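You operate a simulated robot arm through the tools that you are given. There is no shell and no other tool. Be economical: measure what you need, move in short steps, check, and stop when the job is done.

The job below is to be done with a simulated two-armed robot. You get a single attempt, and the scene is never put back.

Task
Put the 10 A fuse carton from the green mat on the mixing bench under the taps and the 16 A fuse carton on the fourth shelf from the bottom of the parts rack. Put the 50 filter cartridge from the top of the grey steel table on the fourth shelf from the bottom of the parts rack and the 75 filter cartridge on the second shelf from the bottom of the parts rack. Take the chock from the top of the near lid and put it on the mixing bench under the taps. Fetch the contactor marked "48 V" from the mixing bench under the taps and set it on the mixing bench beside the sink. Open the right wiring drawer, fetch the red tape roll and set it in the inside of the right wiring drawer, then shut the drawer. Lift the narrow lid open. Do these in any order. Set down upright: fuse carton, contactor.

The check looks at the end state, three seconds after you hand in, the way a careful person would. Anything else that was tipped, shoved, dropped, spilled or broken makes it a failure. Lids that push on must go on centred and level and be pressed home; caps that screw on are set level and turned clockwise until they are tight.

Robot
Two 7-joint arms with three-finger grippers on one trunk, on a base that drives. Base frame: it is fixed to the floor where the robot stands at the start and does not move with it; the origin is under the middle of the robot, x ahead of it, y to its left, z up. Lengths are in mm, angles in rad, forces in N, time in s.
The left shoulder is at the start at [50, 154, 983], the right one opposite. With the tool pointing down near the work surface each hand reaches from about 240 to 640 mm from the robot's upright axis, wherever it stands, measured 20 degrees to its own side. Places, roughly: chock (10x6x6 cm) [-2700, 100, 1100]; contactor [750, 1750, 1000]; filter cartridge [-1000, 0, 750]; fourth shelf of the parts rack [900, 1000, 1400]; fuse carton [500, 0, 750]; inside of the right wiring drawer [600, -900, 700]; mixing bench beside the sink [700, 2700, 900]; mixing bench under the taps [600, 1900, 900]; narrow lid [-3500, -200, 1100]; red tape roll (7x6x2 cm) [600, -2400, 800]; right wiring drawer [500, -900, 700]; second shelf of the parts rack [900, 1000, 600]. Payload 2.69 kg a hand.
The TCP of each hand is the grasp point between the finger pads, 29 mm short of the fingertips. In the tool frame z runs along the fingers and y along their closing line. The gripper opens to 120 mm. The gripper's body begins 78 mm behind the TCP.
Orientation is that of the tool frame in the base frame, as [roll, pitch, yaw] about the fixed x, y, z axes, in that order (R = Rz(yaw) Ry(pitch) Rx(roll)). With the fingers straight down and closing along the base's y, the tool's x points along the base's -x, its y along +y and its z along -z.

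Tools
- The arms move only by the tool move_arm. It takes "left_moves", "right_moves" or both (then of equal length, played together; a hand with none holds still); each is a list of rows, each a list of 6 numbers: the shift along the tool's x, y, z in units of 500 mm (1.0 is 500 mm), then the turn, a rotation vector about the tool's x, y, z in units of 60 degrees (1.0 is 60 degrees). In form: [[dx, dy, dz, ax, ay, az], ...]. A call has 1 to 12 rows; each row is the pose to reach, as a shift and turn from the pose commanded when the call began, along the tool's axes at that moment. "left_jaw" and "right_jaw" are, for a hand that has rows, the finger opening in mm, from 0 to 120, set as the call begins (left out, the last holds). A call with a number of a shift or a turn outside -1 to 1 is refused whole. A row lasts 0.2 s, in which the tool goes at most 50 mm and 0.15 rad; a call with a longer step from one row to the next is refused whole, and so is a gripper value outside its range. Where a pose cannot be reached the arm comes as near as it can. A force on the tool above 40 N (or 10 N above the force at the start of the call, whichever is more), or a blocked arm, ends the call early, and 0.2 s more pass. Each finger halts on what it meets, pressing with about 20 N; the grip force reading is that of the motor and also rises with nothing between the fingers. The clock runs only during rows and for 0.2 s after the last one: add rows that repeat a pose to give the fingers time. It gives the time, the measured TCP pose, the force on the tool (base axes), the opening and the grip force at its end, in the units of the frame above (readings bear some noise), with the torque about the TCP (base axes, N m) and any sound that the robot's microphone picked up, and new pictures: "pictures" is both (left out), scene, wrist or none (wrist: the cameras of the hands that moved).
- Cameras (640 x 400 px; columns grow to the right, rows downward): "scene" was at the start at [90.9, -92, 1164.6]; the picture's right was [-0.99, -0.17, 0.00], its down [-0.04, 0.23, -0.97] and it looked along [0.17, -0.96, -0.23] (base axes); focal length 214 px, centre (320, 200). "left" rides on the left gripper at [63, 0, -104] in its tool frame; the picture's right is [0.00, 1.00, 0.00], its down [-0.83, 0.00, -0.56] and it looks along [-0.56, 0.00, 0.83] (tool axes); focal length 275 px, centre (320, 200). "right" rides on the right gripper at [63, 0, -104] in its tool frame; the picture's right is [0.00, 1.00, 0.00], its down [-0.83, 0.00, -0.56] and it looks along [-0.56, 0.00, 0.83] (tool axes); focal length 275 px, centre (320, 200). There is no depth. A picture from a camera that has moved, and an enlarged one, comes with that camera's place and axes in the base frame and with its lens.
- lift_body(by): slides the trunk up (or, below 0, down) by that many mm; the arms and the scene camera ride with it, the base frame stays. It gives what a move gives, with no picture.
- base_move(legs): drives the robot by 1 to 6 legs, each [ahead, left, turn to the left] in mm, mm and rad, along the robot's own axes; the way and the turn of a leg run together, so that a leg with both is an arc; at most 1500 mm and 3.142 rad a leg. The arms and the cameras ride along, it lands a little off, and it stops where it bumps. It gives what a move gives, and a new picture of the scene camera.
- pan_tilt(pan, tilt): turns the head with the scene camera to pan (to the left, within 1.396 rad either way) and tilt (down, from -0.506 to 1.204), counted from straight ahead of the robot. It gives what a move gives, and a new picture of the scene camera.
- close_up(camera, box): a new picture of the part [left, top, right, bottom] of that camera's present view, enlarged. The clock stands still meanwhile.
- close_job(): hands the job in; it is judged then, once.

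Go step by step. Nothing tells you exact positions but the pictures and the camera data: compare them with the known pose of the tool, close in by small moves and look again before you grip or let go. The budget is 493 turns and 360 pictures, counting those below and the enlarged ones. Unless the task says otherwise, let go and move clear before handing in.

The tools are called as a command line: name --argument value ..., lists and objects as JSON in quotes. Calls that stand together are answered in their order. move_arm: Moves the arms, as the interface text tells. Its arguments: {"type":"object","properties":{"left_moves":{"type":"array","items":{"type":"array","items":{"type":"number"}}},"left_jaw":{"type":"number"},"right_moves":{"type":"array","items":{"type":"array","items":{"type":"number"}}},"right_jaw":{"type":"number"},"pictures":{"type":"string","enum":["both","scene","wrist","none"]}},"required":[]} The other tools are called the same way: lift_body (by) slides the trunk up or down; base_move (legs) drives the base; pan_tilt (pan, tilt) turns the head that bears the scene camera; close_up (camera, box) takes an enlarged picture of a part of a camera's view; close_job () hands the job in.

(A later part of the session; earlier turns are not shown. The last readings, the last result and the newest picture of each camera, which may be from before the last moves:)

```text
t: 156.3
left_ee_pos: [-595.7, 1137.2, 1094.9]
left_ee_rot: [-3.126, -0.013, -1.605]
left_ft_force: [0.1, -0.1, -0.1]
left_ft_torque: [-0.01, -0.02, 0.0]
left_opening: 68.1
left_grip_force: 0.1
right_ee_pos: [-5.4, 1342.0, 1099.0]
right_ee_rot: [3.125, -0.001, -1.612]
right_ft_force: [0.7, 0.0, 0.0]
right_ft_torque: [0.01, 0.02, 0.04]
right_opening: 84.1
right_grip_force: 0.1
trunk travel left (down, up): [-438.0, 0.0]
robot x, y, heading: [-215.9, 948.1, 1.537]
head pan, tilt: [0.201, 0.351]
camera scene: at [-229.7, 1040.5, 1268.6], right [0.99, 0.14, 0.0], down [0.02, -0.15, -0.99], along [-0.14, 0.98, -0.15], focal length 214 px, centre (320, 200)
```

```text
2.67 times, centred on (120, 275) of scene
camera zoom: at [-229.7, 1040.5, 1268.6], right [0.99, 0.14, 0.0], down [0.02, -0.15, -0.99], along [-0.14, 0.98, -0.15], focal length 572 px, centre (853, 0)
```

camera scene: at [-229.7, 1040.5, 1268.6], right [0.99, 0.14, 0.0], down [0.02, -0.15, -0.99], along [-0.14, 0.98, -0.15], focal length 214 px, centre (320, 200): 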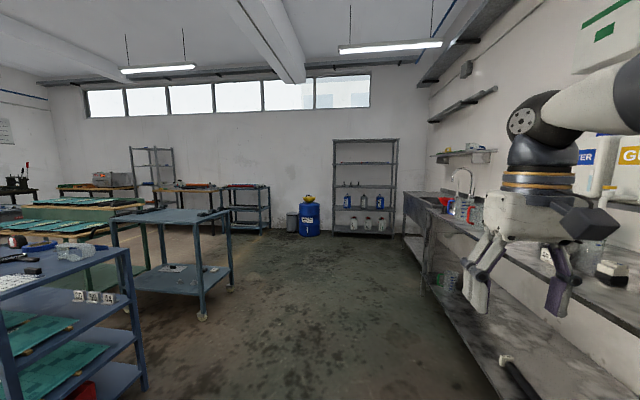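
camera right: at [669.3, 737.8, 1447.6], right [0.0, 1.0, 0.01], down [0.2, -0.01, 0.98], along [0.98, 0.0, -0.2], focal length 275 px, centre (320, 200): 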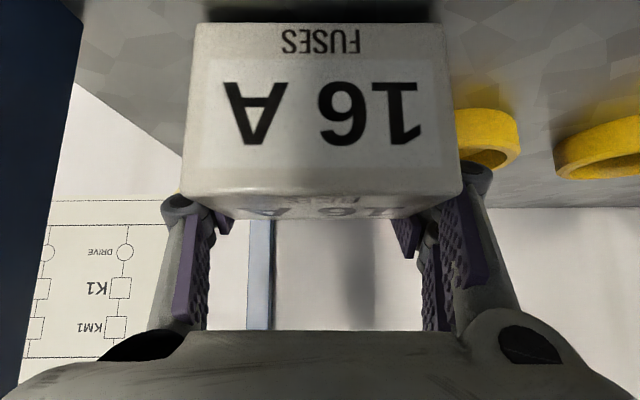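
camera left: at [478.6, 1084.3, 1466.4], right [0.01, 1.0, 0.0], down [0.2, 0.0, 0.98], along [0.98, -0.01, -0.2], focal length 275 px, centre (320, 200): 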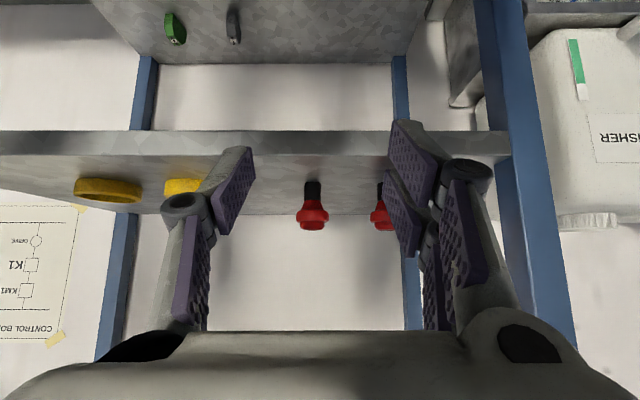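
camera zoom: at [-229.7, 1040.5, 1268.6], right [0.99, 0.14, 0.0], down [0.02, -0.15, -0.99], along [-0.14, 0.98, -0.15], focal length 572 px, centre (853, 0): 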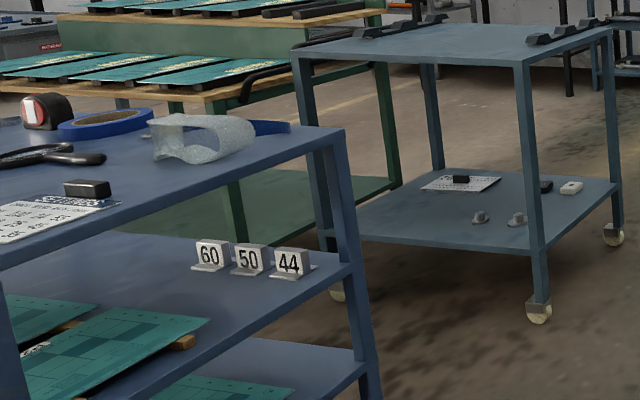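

The left elbow still presses the head. I move the left hand forward to a normal tucked pose.

move_arm --left_moves '[[-0.07, -0.05, 0, 0, 0, 0], [-0.14, -0.1, 0, 0, 0, 0], [-0.21, -0.15, 0, 0, 0, 0], [-0.28, -0.2, 0, 0, 0, 0], [-0.35, -0.25, 0, 0, 0, 0], [-0.42, -0.3, 0, 0, 0, 0], [-0.488, -0.352, 0, 0, 0, 0]]' --pictures "none"

base_move --legs '[[0, 0, 1.0]]'

pan_tilt --pan 0.9 --tilt 0.35

```text
t: 157.9
left_ee_pos: [-408.0, 1378.6, 1096.6]
left_ee_rot: [-3.134, -0.008, -1.608]
left_ft_force: [0.4, -0.1, 0.4]
left_ft_torque: [-0.05, 0.01, 0.02]
left_opening: 68.0
left_grip_force: 0.0
left hand out of reach, approached as far as the arm can: row 1, 2, 3
right_ee_pos: [-5.4, 1342.3, 1099.4]
right_ee_rot: [3.125, 0.001, -1.61]
right_ft_force: [0.2, 1.0, -0.2]
right_ft_torque: [0.0, 0.0, 0.0]
right_opening: 83.6
right_grip_force: 0.1
trunk travel left (down, up): [-438.0, 0.0]
robot x, y, heading: [-214.7, 945.2, 1.533]
head pan, tilt: [0.201, 0.351]
```

```text
t: 160.9
left_ee_pos: [-681.1, 1017.6, 1094.5]
left_ee_rot: [-3.132, -0.008, -0.608]
left_ft_force: [1.1, -1.1, -0.5]
left_ft_torque: [-0.02, 0.01, -0.03]
left_opening: 68.0
left_grip_force: 0.0
right_ee_pos: [-434.0, 1336.8, 1100.5]
right_ee_rot: [3.126, 0.001, -0.61]
right_ft_force: [-0.6, 0.0, 0.3]
right_ft_torque: [-0.01, 0.04, 0.04]
right_opening: 83.9
right_grip_force: 0.0
trunk travel left (down, up): [-438.0, 0.0]
robot x, y, heading: [-220.2, 946.2, 2.529]
head pan, tilt: [0.201, 0.351]
camera scene: at [-303.0, 984.9, 1250.5], right [0.4, 0.92, 0.0], down [0.32, -0.14, -0.94], along [-0.86, 0.37, -0.34], focal length 214 px, centre (320, 200)
```

scene: 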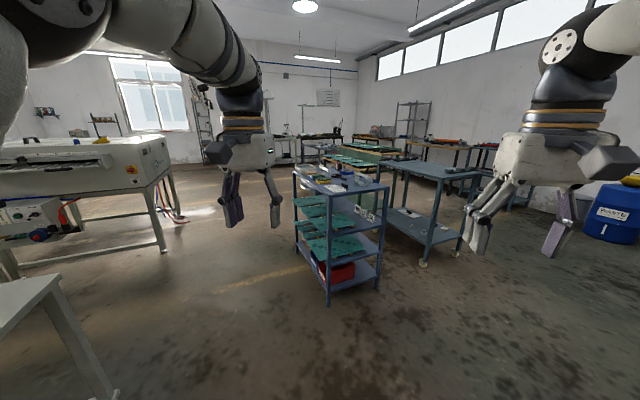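

```text
t: 161.9
left_ee_pos: [-681.7, 1017.9, 1094.1]
left_ee_rot: [-3.133, -0.009, -0.609]
left_ft_force: [0.2, 0.3, 0.8]
left_ft_torque: [0.02, 0.0, -0.01]
left_opening: 68.0
left_grip_force: 0.1
right_ee_pos: [-434.6, 1336.8, 1099.7]
right_ee_rot: [3.126, 0.0, -0.611]
right_ft_force: [-0.5, -0.2, -0.3]
right_ft_torque: [0.02, -0.01, -0.02]
right_opening: 84.0
right_grip_force: 0.1
trunk travel left (down, up): [-438.0, 0.0]
robot x, y, heading: [-217.9, 946.5, 2.538]
head pan, tilt: [0.901, 0.351]
camera scene: at [-306.8, 921.3, 1250.5], right [-0.29, 0.96, 0.0], down [0.33, 0.1, -0.94], along [-0.9, -0.27, -0.34], focal length 214 px, centre (320, 200)
```

scene: 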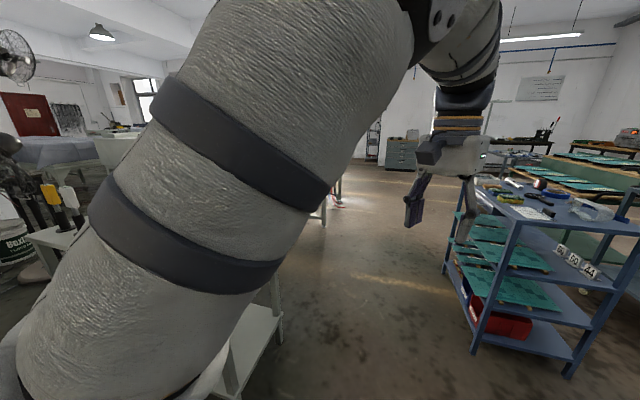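

The grey table is off to my left. I turn to face -x fully and look.

base_move --legs '[[0, 0, 0.604], [0, 500, 0]]'

pan_tilt --pan 0 --tilt 0.4

```text
t: 167.9
left_ee_pos: [-635.4, 247.0, 1094.3]
left_ee_rot: [-3.132, -0.007, 0.005]
left_ft_force: [-0.5, -0.4, -0.2]
left_ft_torque: [-0.02, 0.02, -0.02]
left_opening: 68.0
left_grip_force: 0.1
right_ee_pos: [-618.6, 650.8, 1100.5]
right_ee_rot: [3.126, -0.001, 0.004]
right_ft_force: [-0.3, 0.4, -0.6]
right_ft_torque: [0.03, -0.01, -0.02]
right_opening: 83.9
right_grip_force: 0.0
trunk travel left (down, up): [-438.0, 0.0]
robot x, y, heading: [-212.4, 454.7, -3.138]
head pan, tilt: [0.901, 0.351]
camera scene: at [-273.6, 384.4, 1250.5], right [-0.79, 0.62, 0.0], down [0.21, 0.27, -0.94], along [-0.58, -0.74, -0.34], focal length 214 px, centre (320, 200)
```

scene: 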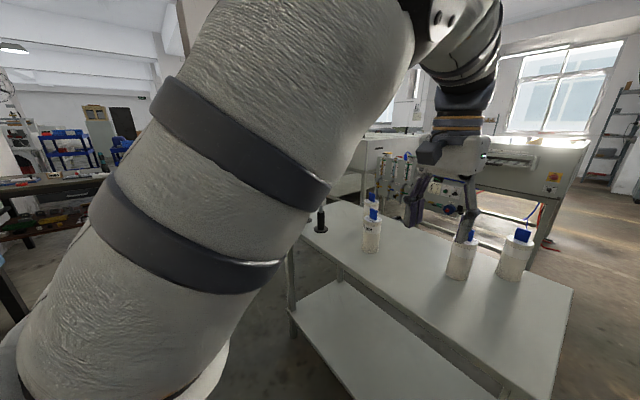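

```text
t: 169.1
left_ee_pos: [-635.9, 247.4, 1095.5]
left_ee_rot: [-3.132, -0.008, 0.004]
left_ft_force: [-0.7, -0.2, -0.3]
left_ft_torque: [0.01, -0.01, -0.05]
left_opening: 67.8
left_grip_force: 0.1
right_ee_pos: [-618.0, 651.7, 1100.2]
right_ee_rot: [3.126, -0.001, 0.004]
right_ft_force: [-0.1, -0.4, -0.1]
right_ft_torque: [0.0, 0.0, -0.02]
right_opening: 83.8
right_grip_force: 0.2
trunk travel left (down, up): [-438.0, 0.0]
robot x, y, heading: [-213.6, 456.8, -3.133]
head pan, tilt: [0.0, 0.4]
camera scene: at [-308.7, 457.3, 1246.0], right [-0.01, 1.0, 0.0], down [0.39, 0.0, -0.92], along [-0.92, 0.0, -0.39], focal length 214 px, centre (320, 200)
```

scene: 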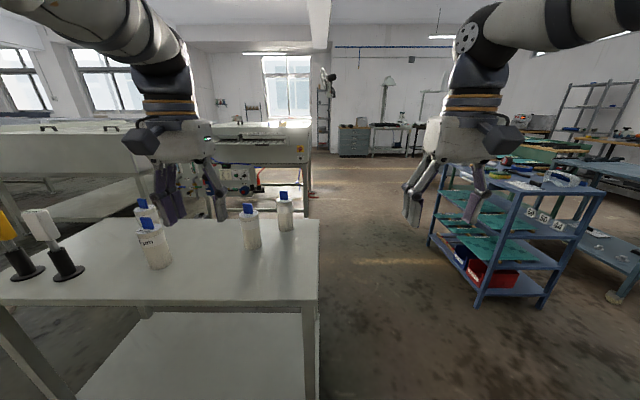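

The filter cartridges stand on the grey table. I zoom to read them.

close_up --camera "scene" --box '[120, 180, 310, 300]'

```text
3.33 times, centred on (215, 240) of scene
camera zoom: at [-308.7, 457.3, 1246.0], right [-0.01, 1.0, 0.0], down [0.39, 0.0, -0.92], along [-0.92, 0.0, -0.39], focal length 715 px, centre (670, 67)
```

zoom: 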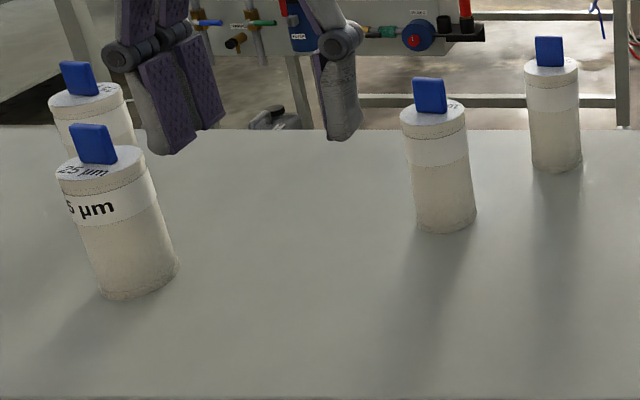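

The front one is 25 µm; I can't read the others yet. I move along the table and look again.

base_move --legs '[[0, 330, 0], [60, 0, 0]]'

close_up --camera "left" --box '[0, 0, 640, 400]'

close_up --camera "right" --box '[0, 0, 640, 400]'

```text
t: 172.8
left_ee_pos: [-697.9, -78.2, 1095.4]
left_ee_rot: [-3.133, -0.01, 0.0]
left_ft_force: [-0.8, -0.1, 0.3]
left_ft_torque: [-0.04, -0.06, -0.02]
left_opening: 68.1
left_grip_force: 0.0
right_ee_pos: [-677.2, 325.0, 1101.6]
right_ee_rot: [3.126, 0.0, -0.002]
right_ft_force: [-0.3, 0.6, -0.3]
right_ft_torque: [-0.03, -0.03, -0.03]
right_opening: 84.1
right_grip_force: 0.1
trunk travel left (down, up): [-438.0, 0.0]
robot x, y, heading: [-273.6, 128.1, 3.136]
head pan, tilt: [0.0, 0.4]
camera scene: at [-369.1, 129.0, 1246.0], right [0.0, 1.0, 0.0], down [0.39, 0.0, -0.92], along [-0.92, 0.0, -0.39], focal length 214 px, centre (320, 200)
```

scene: 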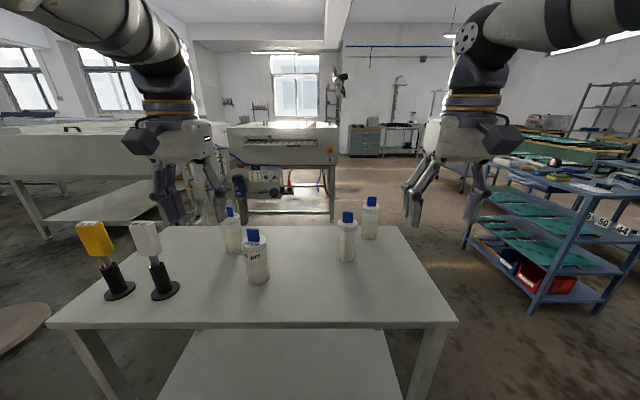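

```text
1.00 times, centred on (320, 200) of left (not enlarged: the box is as wide or as high as the picture)
camera zoom: at [-635.4, -79.2, 1199.1], right [-0.01, -1.0, -0.01], down [-0.84, 0.0, 0.55], along [-0.55, 0.01, -0.84], focal length 275 px, centre (320, 200)
```

zoom: 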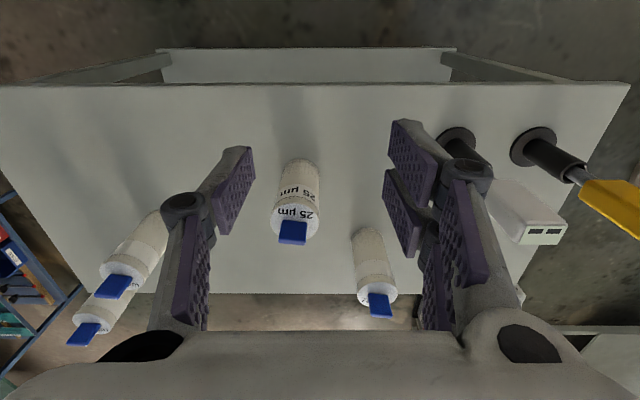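

```text
1.00 times, centred on (320, 200) of right (not enlarged: the box is as wide or as high as the picture)
camera zoom: at [-614.5, 325.1, 1205.1], right [0.0, -1.0, 0.02], down [-0.83, 0.01, 0.56], along [-0.56, -0.01, -0.83], focal length 275 px, centre (320, 200)
```

zoom: 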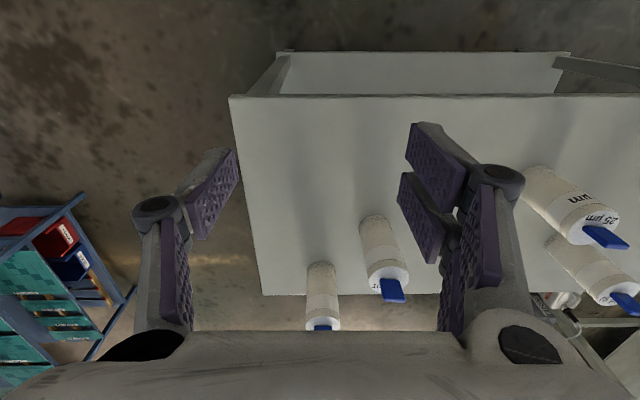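

Zoom on the three unread cartridges.

close_up --camera "scene" --box '[210, 190, 400, 300]'

close_up --camera "left" --box '[340, 215, 420, 325]'

close_up --camera "left" --box '[60, 200, 180, 350]'

```text
3.37 times, centred on (305, 245) of scene
camera zoom: at [-369.1, 129.0, 1246.0], right [0.0, 1.0, 0.0], down [0.39, 0.0, -0.92], along [-0.92, 0.0, -0.39], focal length 722 px, centre (370, 48)
```

zoom: 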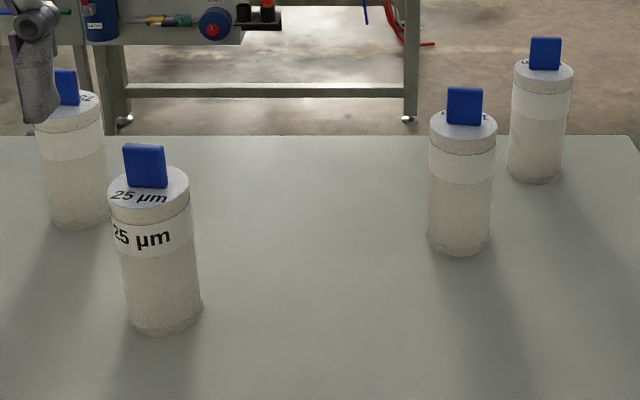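

```text
3.64 times, centred on (380, 270) of left
camera zoom: at [-635.4, -79.2, 1199.1], right [-0.01, -1.0, -0.01], down [-0.84, 0.0, 0.55], along [-0.55, 0.01, -0.84], focal length 1001 px, centre (102, -54)
```

zoom: 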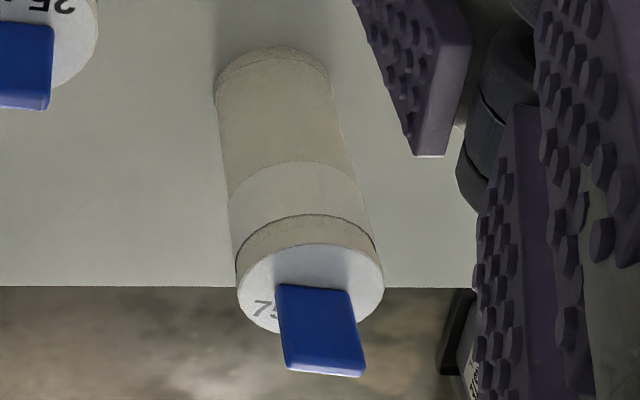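

```text
2.67 times, centred on (120, 275) of left
camera zoom: at [-635.4, -79.2, 1199.1], right [-0.01, -1.0, -0.01], down [-0.84, 0.0, 0.55], along [-0.55, 0.01, -0.84], focal length 734 px, centre (853, 0)
```

zoom: 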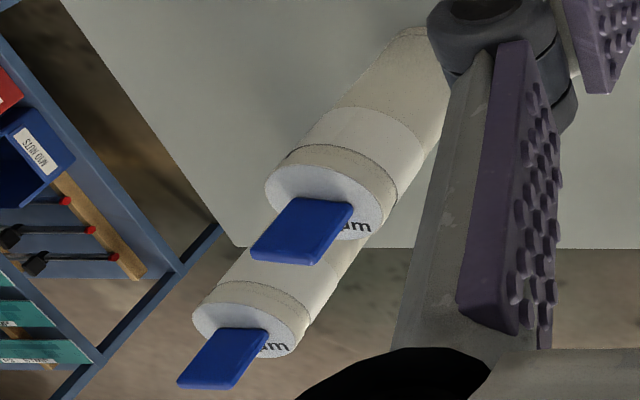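

The far-left one is 75. I zoom the right camera on the other two.

close_up --camera "right" --box '[350, 255, 430, 305]'

close_up --camera "right" --box '[290, 295, 360, 339]'

```text
8.00 times, centred on (390, 280) of right
camera zoom: at [-614.5, 325.1, 1205.1], right [0.0, -1.0, 0.02], down [-0.83, 0.01, 0.56], along [-0.56, -0.01, -0.83], focal length 2202 px, centre (-240, -440)
```

zoom: 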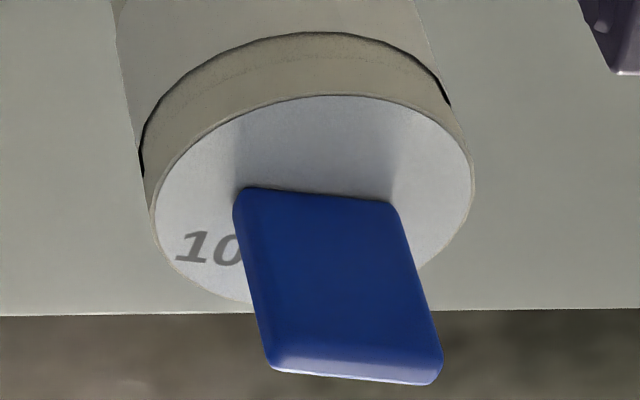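

```text
9.09 times, centred on (325, 317) of right
camera zoom: at [-614.5, 325.1, 1205.1], right [0.0, -1.0, 0.02], down [-0.83, 0.01, 0.56], along [-0.56, -0.01, -0.83], focal length 2502 px, centre (274, -864)
```

zoom: 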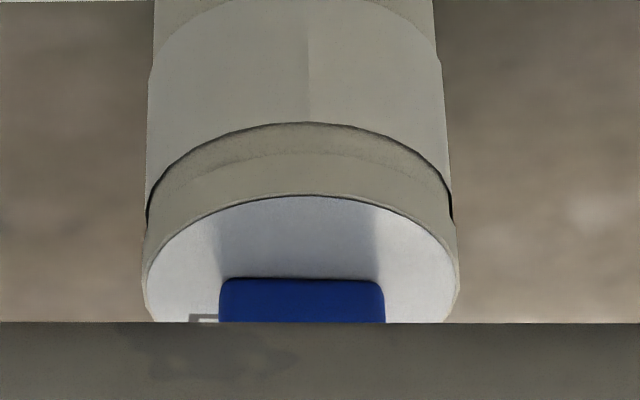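

C reads 10, so the far-right one is the 50, at about (-1045,311); 75 is at about (-962,-147) with the table at z≈825. I position the base for the left hand to take the 50.

base_move --legs '[[0, -385, 0.005], [60, 0, 0]]'

move_arm --left_moves '[[-0.04, 0, 0.02, 0, -0.107, 0], [-0.08, 0, 0.04, 0, -0.214, 0], [-0.12, 0, 0.07, 0, -0.321, 0], [-0.16, 0, 0.1, 0, -0.428, 0], [-0.2, 0, 0.13, 0, -0.535, 0], [-0.24, 0, 0.16, 0, -0.642, 0], [-0.26, 0, 0.2, 0, -0.75, 0]]' --left_jaw 100 --pictures "both"

```text
t: 176.8
left_ee_pos: [-756.9, 302.1, 1094.8]
left_ee_rot: [-3.132, -0.01, 0.01]
left_ft_force: [-0.8, 0.3, -0.1]
left_ft_torque: [0.01, -0.06, -0.01]
left_opening: 68.1
left_grip_force: 0.1
right_ee_pos: [-741.2, 706.4, 1100.4]
right_ee_rot: [3.126, -0.002, 0.009]
right_ft_force: [0.2, -0.2, -0.4]
right_ft_torque: [-0.01, -0.05, 0.01]
right_opening: 83.9
right_grip_force: 0.0
trunk travel left (down, up): [-438.0, 0.0]
robot x, y, heading: [-334.7, 515.4, -3.125]
head pan, tilt: [0.0, 0.4]
camera scene: at [-430.7, 514.4, 1246.0], right [-0.01, 1.0, 0.0], down [0.39, 0.0, -0.92], along [-0.92, -0.01, -0.39], focal length 214 px, centre (320, 200)
```

scene: 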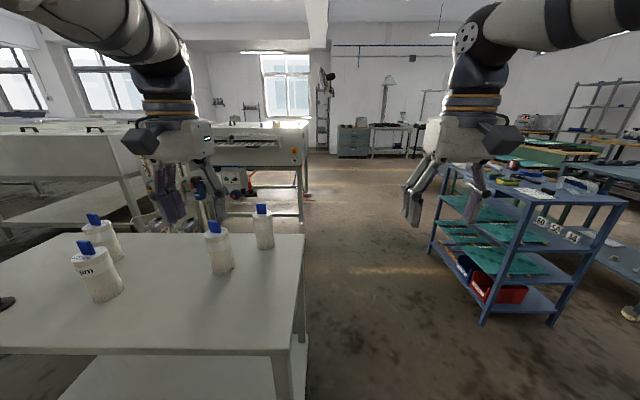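

```text
t: 178.4
left_ee_pos: [-883.5, 302.2, 989.9]
left_ee_rot: [-3.127, 0.776, 0.019]
left_ft_force: [-0.8, 0.4, 0.1]
left_ft_torque: [-0.03, 0.01, -0.01]
left_opening: 99.9
left_grip_force: 0.1
right_ee_pos: [-741.8, 705.8, 1100.0]
right_ee_rot: [3.125, 0.001, 0.009]
right_ft_force: [0.2, -0.2, 0.5]
right_ft_torque: [0.0, -0.03, 0.01]
right_opening: 84.1
right_grip_force: 0.1
trunk travel left (down, up): [-438.0, 0.0]
robot x, y, heading: [-335.4, 515.7, -3.134]
head pan, tilt: [0.0, 0.4]
camera scene: at [-430.3, 514.1, 1245.9], right [-0.01, 1.0, 0.0], down [0.39, 0.0, -0.92], along [-0.92, -0.01, -0.39], focal length 214 px, centre (320, 200)
camera left: at [-765.6, 302.9, 1019.8], right [0.01, -1.0, -0.01], down [-0.2, -0.01, 0.98], along [-0.98, -0.01, -0.2], focal length 275 px, centre (320, 200)
```

scene: 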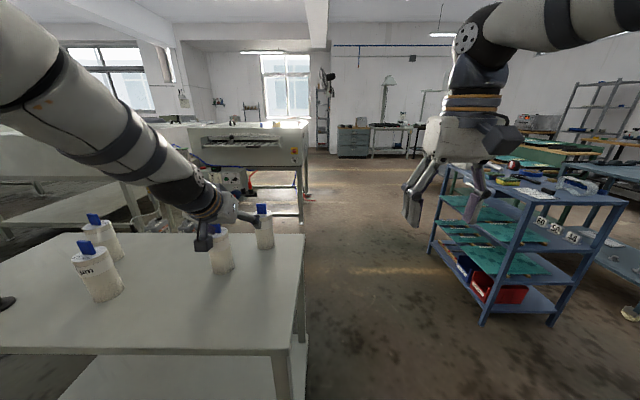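
left: 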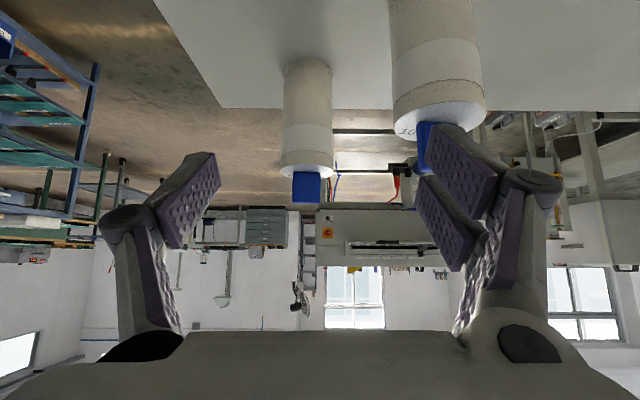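

The 50 is at about (-1045,317) and the 10 stands close beside the path. I yaw the hand 15° and flatten the pitch to 25° to come in from the clear side.

move_arm --left_moves '[[0, -0.05, 0.0, -0.051, -0.083, -0.037], [0.03, -0.098, 0.064, -0.102, -0.166, -0.073], [0.06, -0.098, 0.13, -0.154, -0.25, -0.11], [0.089, -0.098, 0.193, -0.205, -0.333, -0.147]]' --left_jaw 86 --pictures "both"

```text
t: 179.4
left_ee_pos: [-923.0, 349.2, 892.5]
left_ee_rot: [-3.111, 1.124, 0.308]
left_ft_force: [-0.1, -0.8, 0.2]
left_ft_torque: [-0.03, -0.01, 0.01]
left_opening: 86.0
left_grip_force: 0.1
right_ee_pos: [-741.4, 706.6, 1099.0]
right_ee_rot: [3.127, -0.002, 0.01]
right_ft_force: [-0.5, -1.1, -0.3]
right_ft_torque: [0.0, 0.01, 0.0]
right_opening: 84.1
right_grip_force: 0.0
trunk travel left (down, up): [-438.0, 0.0]
robot x, y, heading: [-336.7, 513.3, -3.135]
head pan, tilt: [0.0, 0.4]
camera scene: at [-430.8, 514.6, 1245.8], right [-0.01, 1.0, 0.0], down [0.39, 0.0, -0.92], along [-0.92, -0.01, -0.39], focal length 214 px, centre (320, 200)
camera left: at [-806.6, 384.1, 880.6], right [0.27, -0.96, -0.01], down [0.14, 0.03, 0.99], along [-0.95, -0.27, 0.14], focal length 275 px, centre (320, 200)
```

scene: 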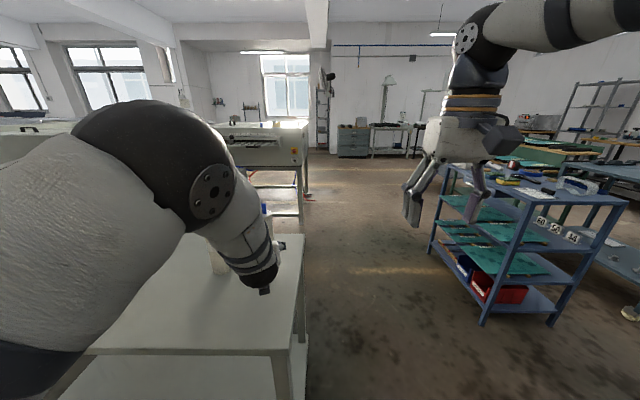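
left: 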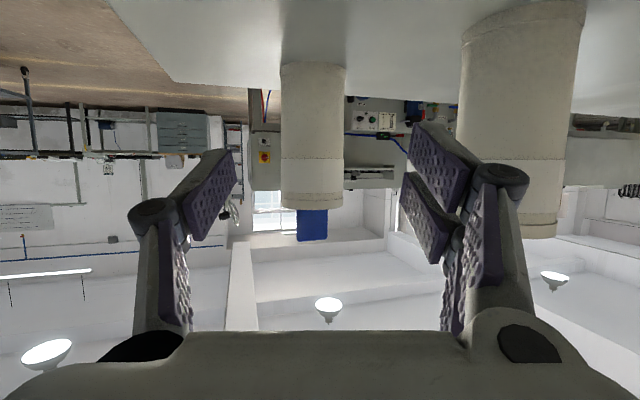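

D is well aligned. I advance horizontally 130 mm to bring it between the fingers.

move_arm --left_moves '[[-0.039, -0.013, 0.081, 0, 0, 0], [-0.078, -0.013, 0.162, 0, 0, 0], [-0.1, -0.013, 0.208, 0, 0, 0]]' --pictures "wrist"

```text
t: 180.2
left_ee_pos: [-1033.2, 329.5, 893.6]
left_ee_rot: [-3.123, 1.124, 0.288]
left_ft_force: [-0.7, -0.5, 0.1]
left_ft_torque: [0.02, 0.0, 0.01]
left_opening: 86.0
left_grip_force: 0.2
right_ee_pos: [-740.7, 706.3, 1100.0]
right_ee_rot: [3.125, 0.0, 0.009]
right_ft_force: [0.2, 0.4, 1.1]
right_ft_torque: [0.0, -0.07, 0.02]
right_opening: 83.9
right_grip_force: 0.1
trunk travel left (down, up): [-438.0, 0.0]
robot x, y, heading: [-338.5, 515.2, -3.135]
head pan, tilt: [0.0, 0.4]
camera left: at [-918.3, 362.5, 880.9], right [0.27, -0.96, 0.0], down [0.14, 0.03, 0.99], along [-0.95, -0.26, 0.14], focal length 275 px, centre (320, 200)
```

left: 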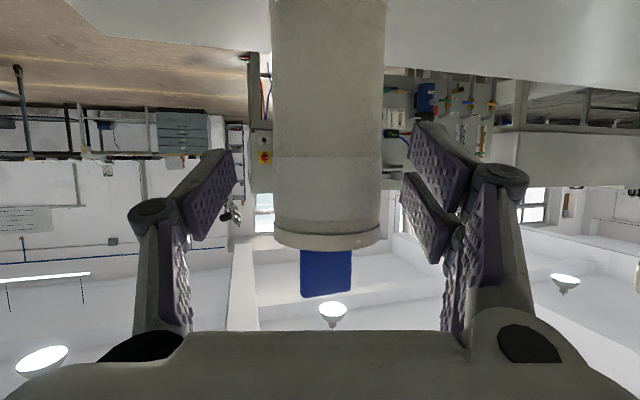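

Centred within a few mm. I go 10 mm further and 20 mm lower, then close.

move_arm --left_moves '[[0.01, 0.007, 0.02, 0, 0, 0], [0.027, 0.007, 0.035, 0, 0, 0]]' --pictures "none"

move_arm --left_moves '[[0, 0, 0, 0, 0, 0], [0, 0, 0, 0, 0, 0], [0, 0, 0, 0, 0, 0]]' --left_jaw 40 --pictures "wrist"

```text
t: 180.8
left_ee_pos: [-1043.8, 321.7, 874.8]
left_ee_rot: [-3.122, 1.121, 0.293]
left_ft_force: [-0.7, 1.1, 0.5]
left_ft_torque: [-0.04, -0.03, -0.02]
left_opening: 85.7
left_grip_force: 0.1
right_ee_pos: [-739.7, 706.7, 1099.5]
right_ee_rot: [3.126, 0.0, 0.009]
right_ft_force: [-0.7, 0.3, -0.6]
right_ft_torque: [0.02, -0.02, -0.03]
right_opening: 84.2
right_grip_force: 0.1
trunk travel left (down, up): [-438.0, 0.0]
robot x, y, heading: [-334.8, 512.1, -3.131]
head pan, tilt: [0.0, 0.4]
```

```text
t: 181.7
left_ee_pos: [-1043.4, 321.9, 874.7]
left_ee_rot: [-3.118, 1.124, 0.294]
left_ft_force: [-0.4, 1.0, 0.7]
left_ft_torque: [0.0, 0.05, -0.05]
left_opening: 59.6
left_grip_force: 20.4
right_ee_pos: [-740.4, 705.7, 1100.9]
right_ee_rot: [3.126, 0.0, 0.009]
right_ft_force: [0.1, 0.3, -0.6]
right_ft_torque: [0.01, 0.0, -0.01]
right_opening: 84.3
right_grip_force: 0.0
trunk travel left (down, up): [-438.0, 0.0]
robot x, y, heading: [-333.3, 515.7, -3.135]
head pan, tilt: [0.0, 0.4]
camera left: at [-926.8, 356.2, 862.3], right [0.27, -0.96, -0.01], down [0.14, 0.03, 0.99], along [-0.95, -0.27, 0.14], focal length 275 px, centre (320, 200)
```

left: 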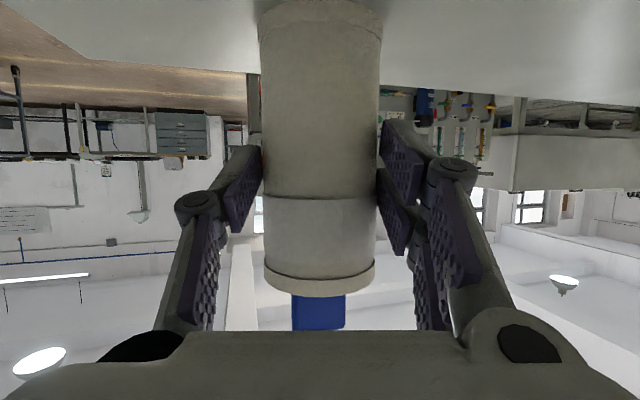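

It's gripped. I lift straight up and check the label side.

move_arm --left_moves '[[-0.05, 0, -0.025, 0, 0, 0], [-0.12, 0, -0.058, 0, 0, 0], [-0.19, 0, -0.092, 0, 0, 0], [-0.27, 0, -0.13, 0, 0, 0], [-0.3, 0, -0.19, 0, 0, 0], [-0.3, 0, -0.27, 0, 0, 0]]' --pictures "both"

```text
t: 183.1
left_ee_pos: [-985.5, 334.1, 1071.2]
left_ee_rot: [-3.121, 1.126, 0.294]
left_ft_force: [0.7, 0.2, -1.0]
left_ft_torque: [0.03, -0.07, 0.01]
left_opening: 59.6
left_grip_force: 20.0
right_ee_pos: [-739.5, 706.9, 1100.2]
right_ee_rot: [3.126, 0.005, 0.01]
right_ft_force: [0.2, -0.7, 1.0]
right_ft_torque: [0.0, 0.0, -0.01]
right_opening: 84.3
right_grip_force: 0.1
trunk travel left (down, up): [-438.0, 0.0]
robot x, y, heading: [-333.6, 516.7, -3.141]
head pan, tilt: [0.0, 0.4]
camera scene: at [-428.8, 514.5, 1246.2], right [-0.01, 1.0, 0.0], down [0.39, 0.0, -0.92], along [-0.92, -0.01, -0.39], focal length 214 px, centre (320, 200)
camera left: at [-869.0, 368.3, 1058.2], right [0.27, -0.96, -0.01], down [0.14, 0.03, 0.99], along [-0.95, -0.27, 0.14], focal length 275 px, centre (320, 200)
```

scene: 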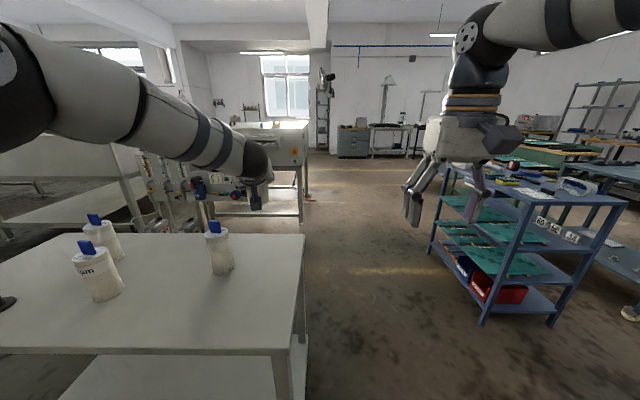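
left: 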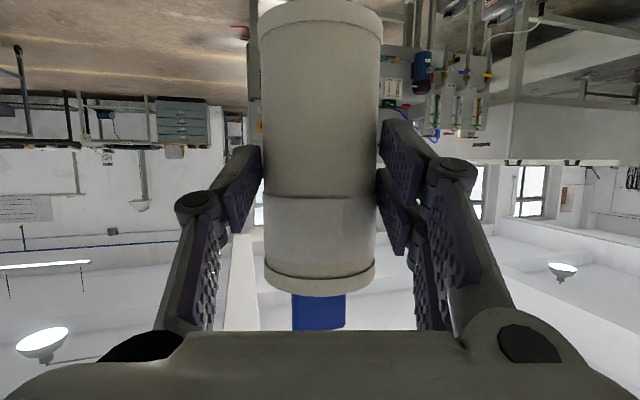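

I bring the cartridge closer to the head camera to read its top label.

move_arm --left_moves '[[0.0625, 0.022, -0.05, 0.0625, 0, 0.03], [0.125, 0.043, -0.1, 0.125, 0, 0.06], [0.187, 0.065, -0.15, 0.187, 0, 0.09], [0.25, 0.087, -0.198, 0.25, 0, 0.12]]' --pictures "none"

pan_tilt --pan 0.25 --tilt 0.6

```text
t: 184.1
left_ee_pos: [-839.0, 334.4, 995.4]
left_ee_rot: [-3.118, 1.127, 0.002]
left_ft_force: [0.2, -0.7, -1.3]
left_ft_torque: [-0.01, -0.04, 0.0]
left_opening: 59.3
left_grip_force: 20.0
right_ee_pos: [-740.0, 705.4, 1100.3]
right_ee_rot: [3.126, 0.001, 0.009]
right_ft_force: [0.4, 0.0, 0.5]
right_ft_torque: [-0.03, -0.01, 0.02]
right_opening: 83.8
right_grip_force: 0.1
trunk travel left (down, up): [-438.0, 0.0]
robot x, y, heading: [-339.5, 516.0, -3.13]
head pan, tilt: [0.0, 0.4]
```

```text
t: 184.8
left_ee_pos: [-839.7, 334.8, 995.7]
left_ee_rot: [-3.12, 1.127, 0.004]
left_ft_force: [1.2, 0.6, -1.6]
left_ft_torque: [0.05, 0.01, -0.01]
left_opening: 59.3
left_grip_force: 20.0
right_ee_pos: [-739.5, 705.9, 1100.3]
right_ee_rot: [3.126, 0.0, 0.009]
right_ft_force: [0.2, -0.4, 0.4]
right_ft_torque: [0.01, -0.01, -0.04]
right_opening: 84.1
right_grip_force: 0.1
trunk travel left (down, up): [-438.0, 0.0]
robot x, y, heading: [-331.7, 516.7, -3.136]
head pan, tilt: [0.25, 0.6]
camera scene: at [-422.8, 492.6, 1227.8], right [-0.26, 0.97, 0.0], down [0.55, 0.14, -0.83], along [-0.8, -0.21, -0.56], focal length 214 px, centre (320, 200)
```

scene: 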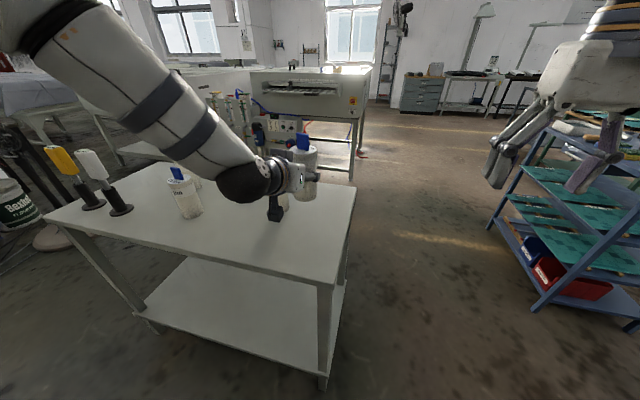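

close_up --camera "scene" --box '[280, 125, 340, 163]'

```text
10.53 times, centred on (310, 144) of scene
camera zoom: at [-422.8, 492.6, 1227.8], right [-0.26, 0.97, 0.0], down [0.55, 0.14, -0.83], along [-0.8, -0.21, -0.56], focal length 2258 px, centre (425, 790)
```

zoom: 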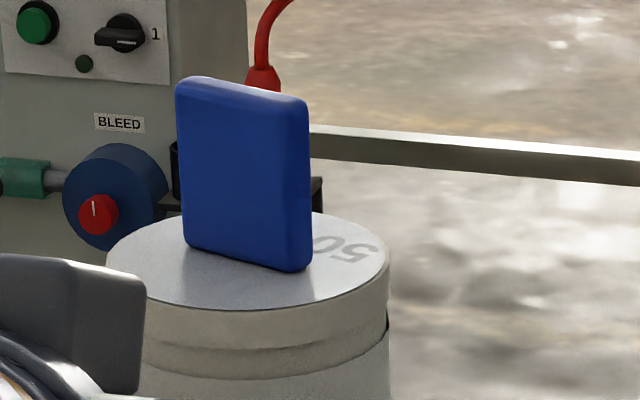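

It reads 50. Next is the 75: I raise the left hand, back off, go along the table and come in for the right hand.

move_arm --left_moves '[[-0.06, 0, -0.03, 0, 0, 0], [-0.117, 0, -0.056, 0, 0, 0]]' --pictures "none"

base_move --legs '[[-190, 0, 0], [0, 863, 0]]'

pan_tilt --pan -0.15 --tilt 0.5

```text
t: 185.4
left_ee_pos: [-839.5, 334.6, 1061.8]
left_ee_rot: [-3.121, 1.127, 0.002]
left_ft_force: [-1.6, -0.2, -1.1]
left_ft_torque: [-0.02, -0.02, 0.0]
left_opening: 59.7
left_grip_force: 19.8
right_ee_pos: [-741.6, 707.2, 1101.3]
right_ee_rot: [3.127, 0.003, 0.009]
right_ft_force: [-0.4, -0.9, -0.3]
right_ft_torque: [0.0, -0.01, 0.01]
right_opening: 84.0
right_grip_force: 0.1
trunk travel left (down, up): [-438.0, 0.0]
robot x, y, heading: [-335.4, 516.5, -3.131]
head pan, tilt: [0.25, 0.6]
```

```text
t: 193.5
left_ee_pos: [-641.1, -521.1, 1060.5]
left_ee_rot: [-3.121, 1.127, 0.003]
left_ft_force: [-0.9, 1.3, -1.0]
left_ft_torque: [0.02, -0.04, 0.02]
left_opening: 59.4
left_grip_force: 19.8
right_ee_pos: [-543.6, -149.3, 1099.8]
right_ee_rot: [3.126, -0.001, 0.01]
right_ft_force: [-0.3, -0.2, -0.4]
right_ft_torque: [-0.02, -0.01, -0.03]
right_opening: 84.2
right_grip_force: 0.0
trunk travel left (down, up): [-438.0, 0.0]
robot x, y, heading: [-138.2, -340.0, -3.129]
head pan, tilt: [0.25, 0.6]
camera scene: at [-224.9, -361.9, 1227.8], right [-0.26, 0.97, 0.0], down [0.55, 0.15, -0.83], along [-0.8, -0.21, -0.57], focal length 214 px, centre (320, 200)
```

scene: 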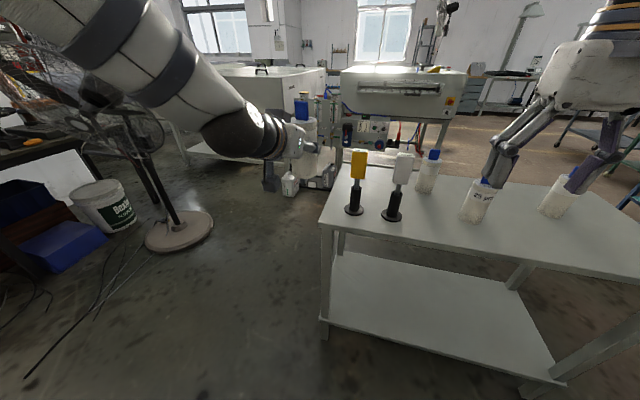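

```text
t: 194.4
left_ee_pos: [-641.7, -519.7, 1059.4]
left_ee_rot: [-3.119, 1.124, 0.003]
left_ft_force: [0.4, 0.0, -0.8]
left_ft_torque: [-0.01, -0.09, 0.0]
left_opening: 59.4
left_grip_force: 19.9
right_ee_pos: [-543.1, -149.2, 1100.2]
right_ee_rot: [3.126, 0.0, 0.011]
right_ft_force: [0.7, 0.8, -0.1]
right_ft_torque: [-0.01, -0.03, 0.0]
right_opening: 84.2
right_grip_force: 0.0
trunk travel left (down, up): [-438.0, 0.0]
robot x, y, heading: [-134.5, -338.1, -3.133]
head pan, tilt: [-0.15, 0.499]
camera scene: at [-229.6, -326.5, 1236.8], right [0.14, 0.99, 0.0], down [0.47, -0.07, -0.88], along [-0.87, 0.12, -0.48], focal length 214 px, centre (320, 200)
```

scene: 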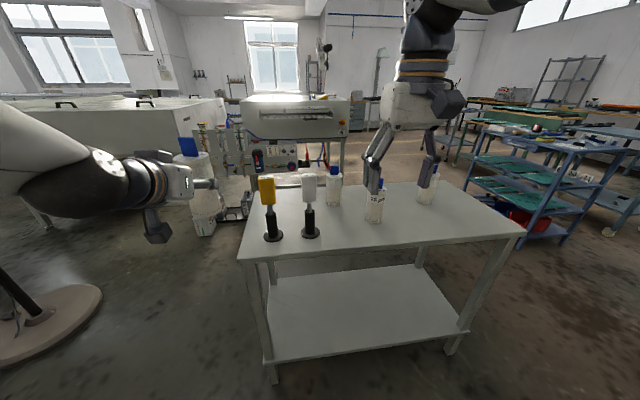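

Path is clear. I drive in and bring the right hand to a 45° pre-grasp for the 75.

base_move --legs '[[180, 0, 0]]'

move_arm --right_moves '[[-0.054, 0.004, 0.03, 0, -0.125, 0], [-0.108, 0.008, 0.07, 0, -0.25, 0], [-0.161, 0.011, 0.12, 0, -0.375, 0], [-0.215, 0.015, 0.17, 0, -0.5, 0], [-0.268, 0.018, 0.22, 0, -0.625, 0], [-0.322, 0.022, 0.264, 0, -0.75, 0]]' --right_jaw 90 --pictures "wrist"

```text
t: 195.9
left_ee_pos: [-825.6, -521.0, 1060.7]
left_ee_rot: [-3.121, 1.126, 0.001]
left_ft_force: [-0.3, -0.5, -1.8]
left_ft_torque: [0.02, -0.04, -0.02]
left_opening: 59.2
left_grip_force: 19.9
right_ee_pos: [-726.1, -150.6, 1100.4]
right_ee_rot: [3.127, -0.001, 0.009]
right_ft_force: [-1.3, -0.3, 0.4]
right_ft_torque: [-0.01, -0.04, -0.01]
right_opening: 84.0
right_grip_force: 0.0
trunk travel left (down, up): [-438.0, 0.0]
robot x, y, heading: [-316.8, -342.2, -3.133]
head pan, tilt: [-0.15, 0.499]
camera scene: at [-412.6, -328.0, 1236.9], right [0.14, 0.99, 0.0], down [0.47, -0.07, -0.88], along [-0.87, 0.12, -0.48], focal length 214 px, centre (320, 200)
```

scene: 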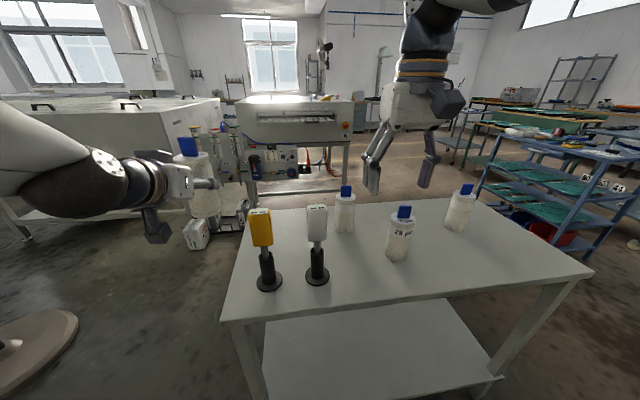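

```text
t: 197.3
left_ee_pos: [-825.7, -521.0, 1059.1]
left_ee_rot: [-3.12, 1.125, 0.002]
left_ft_force: [-0.8, -0.2, -1.6]
left_ft_torque: [-0.02, -0.03, 0.0]
left_opening: 59.5
left_grip_force: 19.7
right_ee_pos: [-888.1, -165.8, 965.7]
right_ee_rot: [3.121, 0.784, -0.009]
right_ft_force: [0.9, -0.4, -0.5]
right_ft_torque: [0.0, 0.0, 0.0]
right_opening: 89.7
right_grip_force: 0.1
trunk travel left (down, up): [-438.0, 0.0]
robot x, y, heading: [-318.9, -336.3, -3.132]
head pan, tilt: [-0.15, 0.499]
camera right: at [-768.8, -165.4, 995.4], right [0.01, -1.0, 0.01], down [-0.19, 0.01, 0.98], along [-0.98, -0.01, -0.19], focal length 275 px, centre (320, 200)
```

right: 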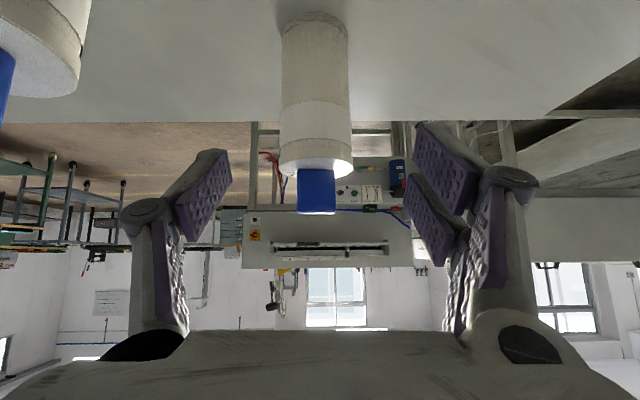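

The 75 is straight ahead at about (-978,-162). I advance onto it.

move_arm --right_moves '[[0, -0.008, 0.09, 0, 0, 0], [0.004, -0.008, 0.18, 0, 0, 0], [0.008, -0.008, 0.255, 0, 0, 0]]' --pictures "wrist"

```text
t: 198.1
left_ee_pos: [-825.6, -520.6, 1060.2]
left_ee_rot: [-3.121, 1.124, 0.002]
left_ft_force: [-0.6, -0.8, -2.2]
left_ft_torque: [-0.04, -0.04, 0.02]
left_opening: 59.2
left_grip_force: 20.0
right_ee_pos: [-975.2, -165.3, 872.8]
right_ee_rot: [3.119, 0.784, -0.008]
right_ft_force: [0.4, 0.0, -0.6]
right_ft_torque: [-0.03, 0.02, 0.0]
right_opening: 90.0
right_grip_force: 0.1
trunk travel left (down, up): [-438.0, 0.0]
robot x, y, heading: [-317.0, -341.2, -3.131]
head pan, tilt: [-0.15, 0.499]
camera right: at [-857.6, -163.7, 902.4], right [0.01, -1.0, 0.01], down [-0.2, 0.01, 0.98], along [-0.98, -0.01, -0.2], focal length 275 px, centre (320, 200)
```

right: 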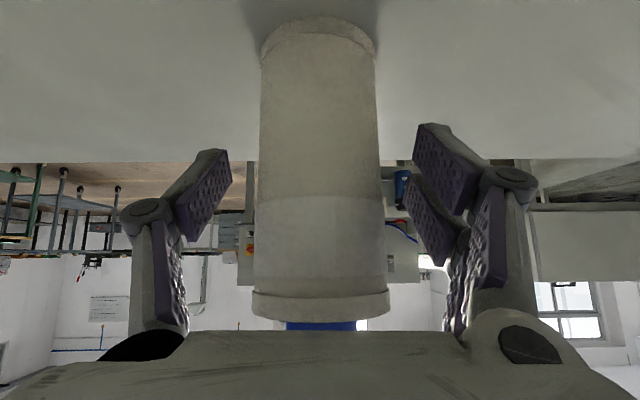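

move_arm --right_moves '[[0, 0, 0, 0, 0, 0], [0, 0, 0, 0, 0, 0], [0, 0, 0, 0, 0, 0]]' --right_jaw 40 --pictures "none"

move_arm --right_moves '[[-0.03, 0, -0.03, 0, 0, 0], [-0.08, 0, -0.08, 0, 0, 0], [-0.14, 0, -0.14, 0, 0, 0], [-0.2, 0, -0.2, 0, 0, 0], [-0.24, 0, -0.24, 0, 0, 0]]' --pictures "both"

```text
t: 198.9
left_ee_pos: [-824.1, -521.7, 1060.9]
left_ee_rot: [-3.119, 1.129, 0.002]
left_ft_force: [-0.4, -0.4, -1.3]
left_ft_torque: [-0.01, -0.03, 0.03]
left_opening: 59.5
left_grip_force: 19.7
right_ee_pos: [-974.6, -165.1, 874.7]
right_ee_rot: [3.118, 0.787, -0.006]
right_ft_force: [0.2, 0.1, 2.4]
right_ft_torque: [0.08, 0.17, -0.02]
right_opening: 60.5
right_grip_force: 19.9
trunk travel left (down, up): [-438.0, 0.0]
robot x, y, heading: [-321.7, -342.8, -3.133]
head pan, tilt: [-0.15, 0.499]
```

```text
t: 200.1
left_ee_pos: [-825.9, -521.8, 1061.1]
left_ee_rot: [-3.12, 1.127, 0.001]
left_ft_force: [1.2, -0.2, -1.5]
left_ft_torque: [-0.02, -0.03, 0.01]
left_opening: 59.5
left_grip_force: 20.4
right_ee_pos: [-973.4, -162.6, 1048.6]
right_ee_rot: [3.119, 0.786, -0.006]
right_ft_force: [-0.2, -0.7, -1.6]
right_ft_torque: [0.0, -0.01, -0.02]
right_opening: 60.3
right_grip_force: 19.8
trunk travel left (down, up): [-438.0, 0.0]
robot x, y, heading: [-319.2, -343.9, -3.129]
head pan, tilt: [-0.15, 0.499]
camera scene: at [-412.0, -328.1, 1236.9], right [0.14, 0.99, 0.0], down [0.47, -0.07, -0.88], along [-0.87, 0.12, -0.48], focal length 214 px, centre (320, 200)
camera right: at [-855.3, -161.5, 1077.0], right [0.01, -1.0, 0.01], down [-0.19, 0.01, 0.98], along [-0.98, -0.01, -0.19], focal length 275 px, centre (320, 200)
```

scene: 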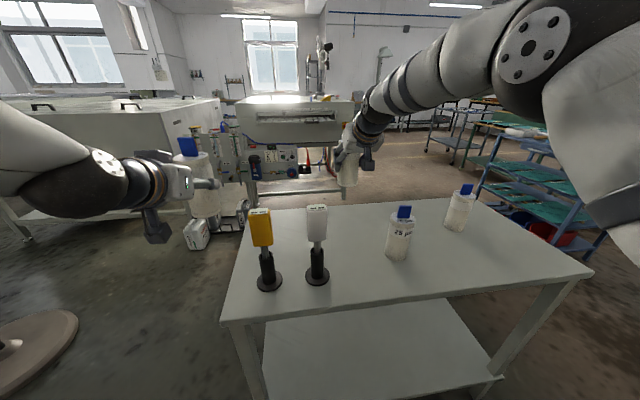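
right: 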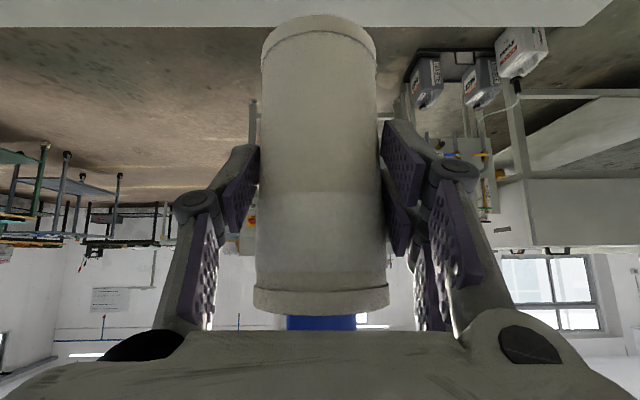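

Both cartridges are held. I retract the right hand, back off, travel to the rack area and turn around.

move_arm --right_moves '[[0.061, 0, -0.061, 0, 0, 0], [0.122, 0, -0.122, 0, 0, 0], [0.184, 0, -0.184, 0, 0, 0]]' --pictures "none"

base_move --legs '[[-150, 0, 0], [0, -1300, 0], [0, 0, -1.57], [0, 0, -1.56]]'

```text
t: 200.9
left_ee_pos: [-823.6, -521.9, 1062.6]
left_ee_rot: [-3.119, 1.127, 0.003]
left_ft_force: [1.5, 0.4, -0.6]
left_ft_torque: [0.02, -0.03, -0.01]
left_opening: 59.4
left_grip_force: 20.3
right_ee_pos: [-842.1, -158.2, 1047.2]
right_ee_rot: [3.12, 0.788, -0.01]
right_ft_force: [0.8, -0.8, -0.7]
right_ft_torque: [0.0, -0.04, 0.03]
right_opening: 60.4
right_grip_force: 20.3
trunk travel left (down, up): [-438.0, 0.0]
robot x, y, heading: [-322.6, -339.0, -3.135]
head pan, tilt: [-0.15, 0.499]
```

```text
t: 219.9
left_ee_pos: [324.3, 1162.1, 1060.6]
left_ee_rot: [-3.121, 1.125, 3.135]
left_ft_force: [-0.2, -0.5, -1.3]
left_ft_torque: [0.03, 0.06, -0.02]
left_opening: 59.5
left_grip_force: 20.4
right_ee_pos: [340.6, 800.2, 1046.3]
right_ee_rot: [3.118, 0.785, 3.127]
right_ft_force: [0.3, 0.4, -0.9]
right_ft_torque: [-0.02, 0.03, -0.04]
right_opening: 59.7
right_grip_force: 20.0
trunk travel left (down, up): [-438.0, 0.0]
robot x, y, heading: [-180.9, 986.4, -0.001]
head pan, tilt: [-0.15, 0.499]
camera scene: at [-90.2, 971.6, 1236.8], right [-0.15, -0.99, 0.0], down [-0.47, 0.07, -0.88], along [0.87, -0.13, -0.48], focal length 214 px, centre (320, 200)
```

scene: 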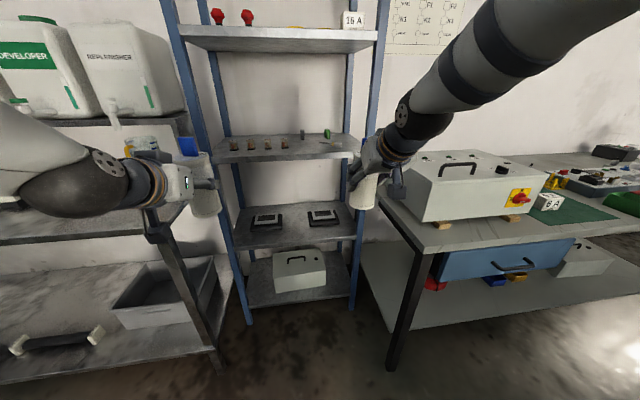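

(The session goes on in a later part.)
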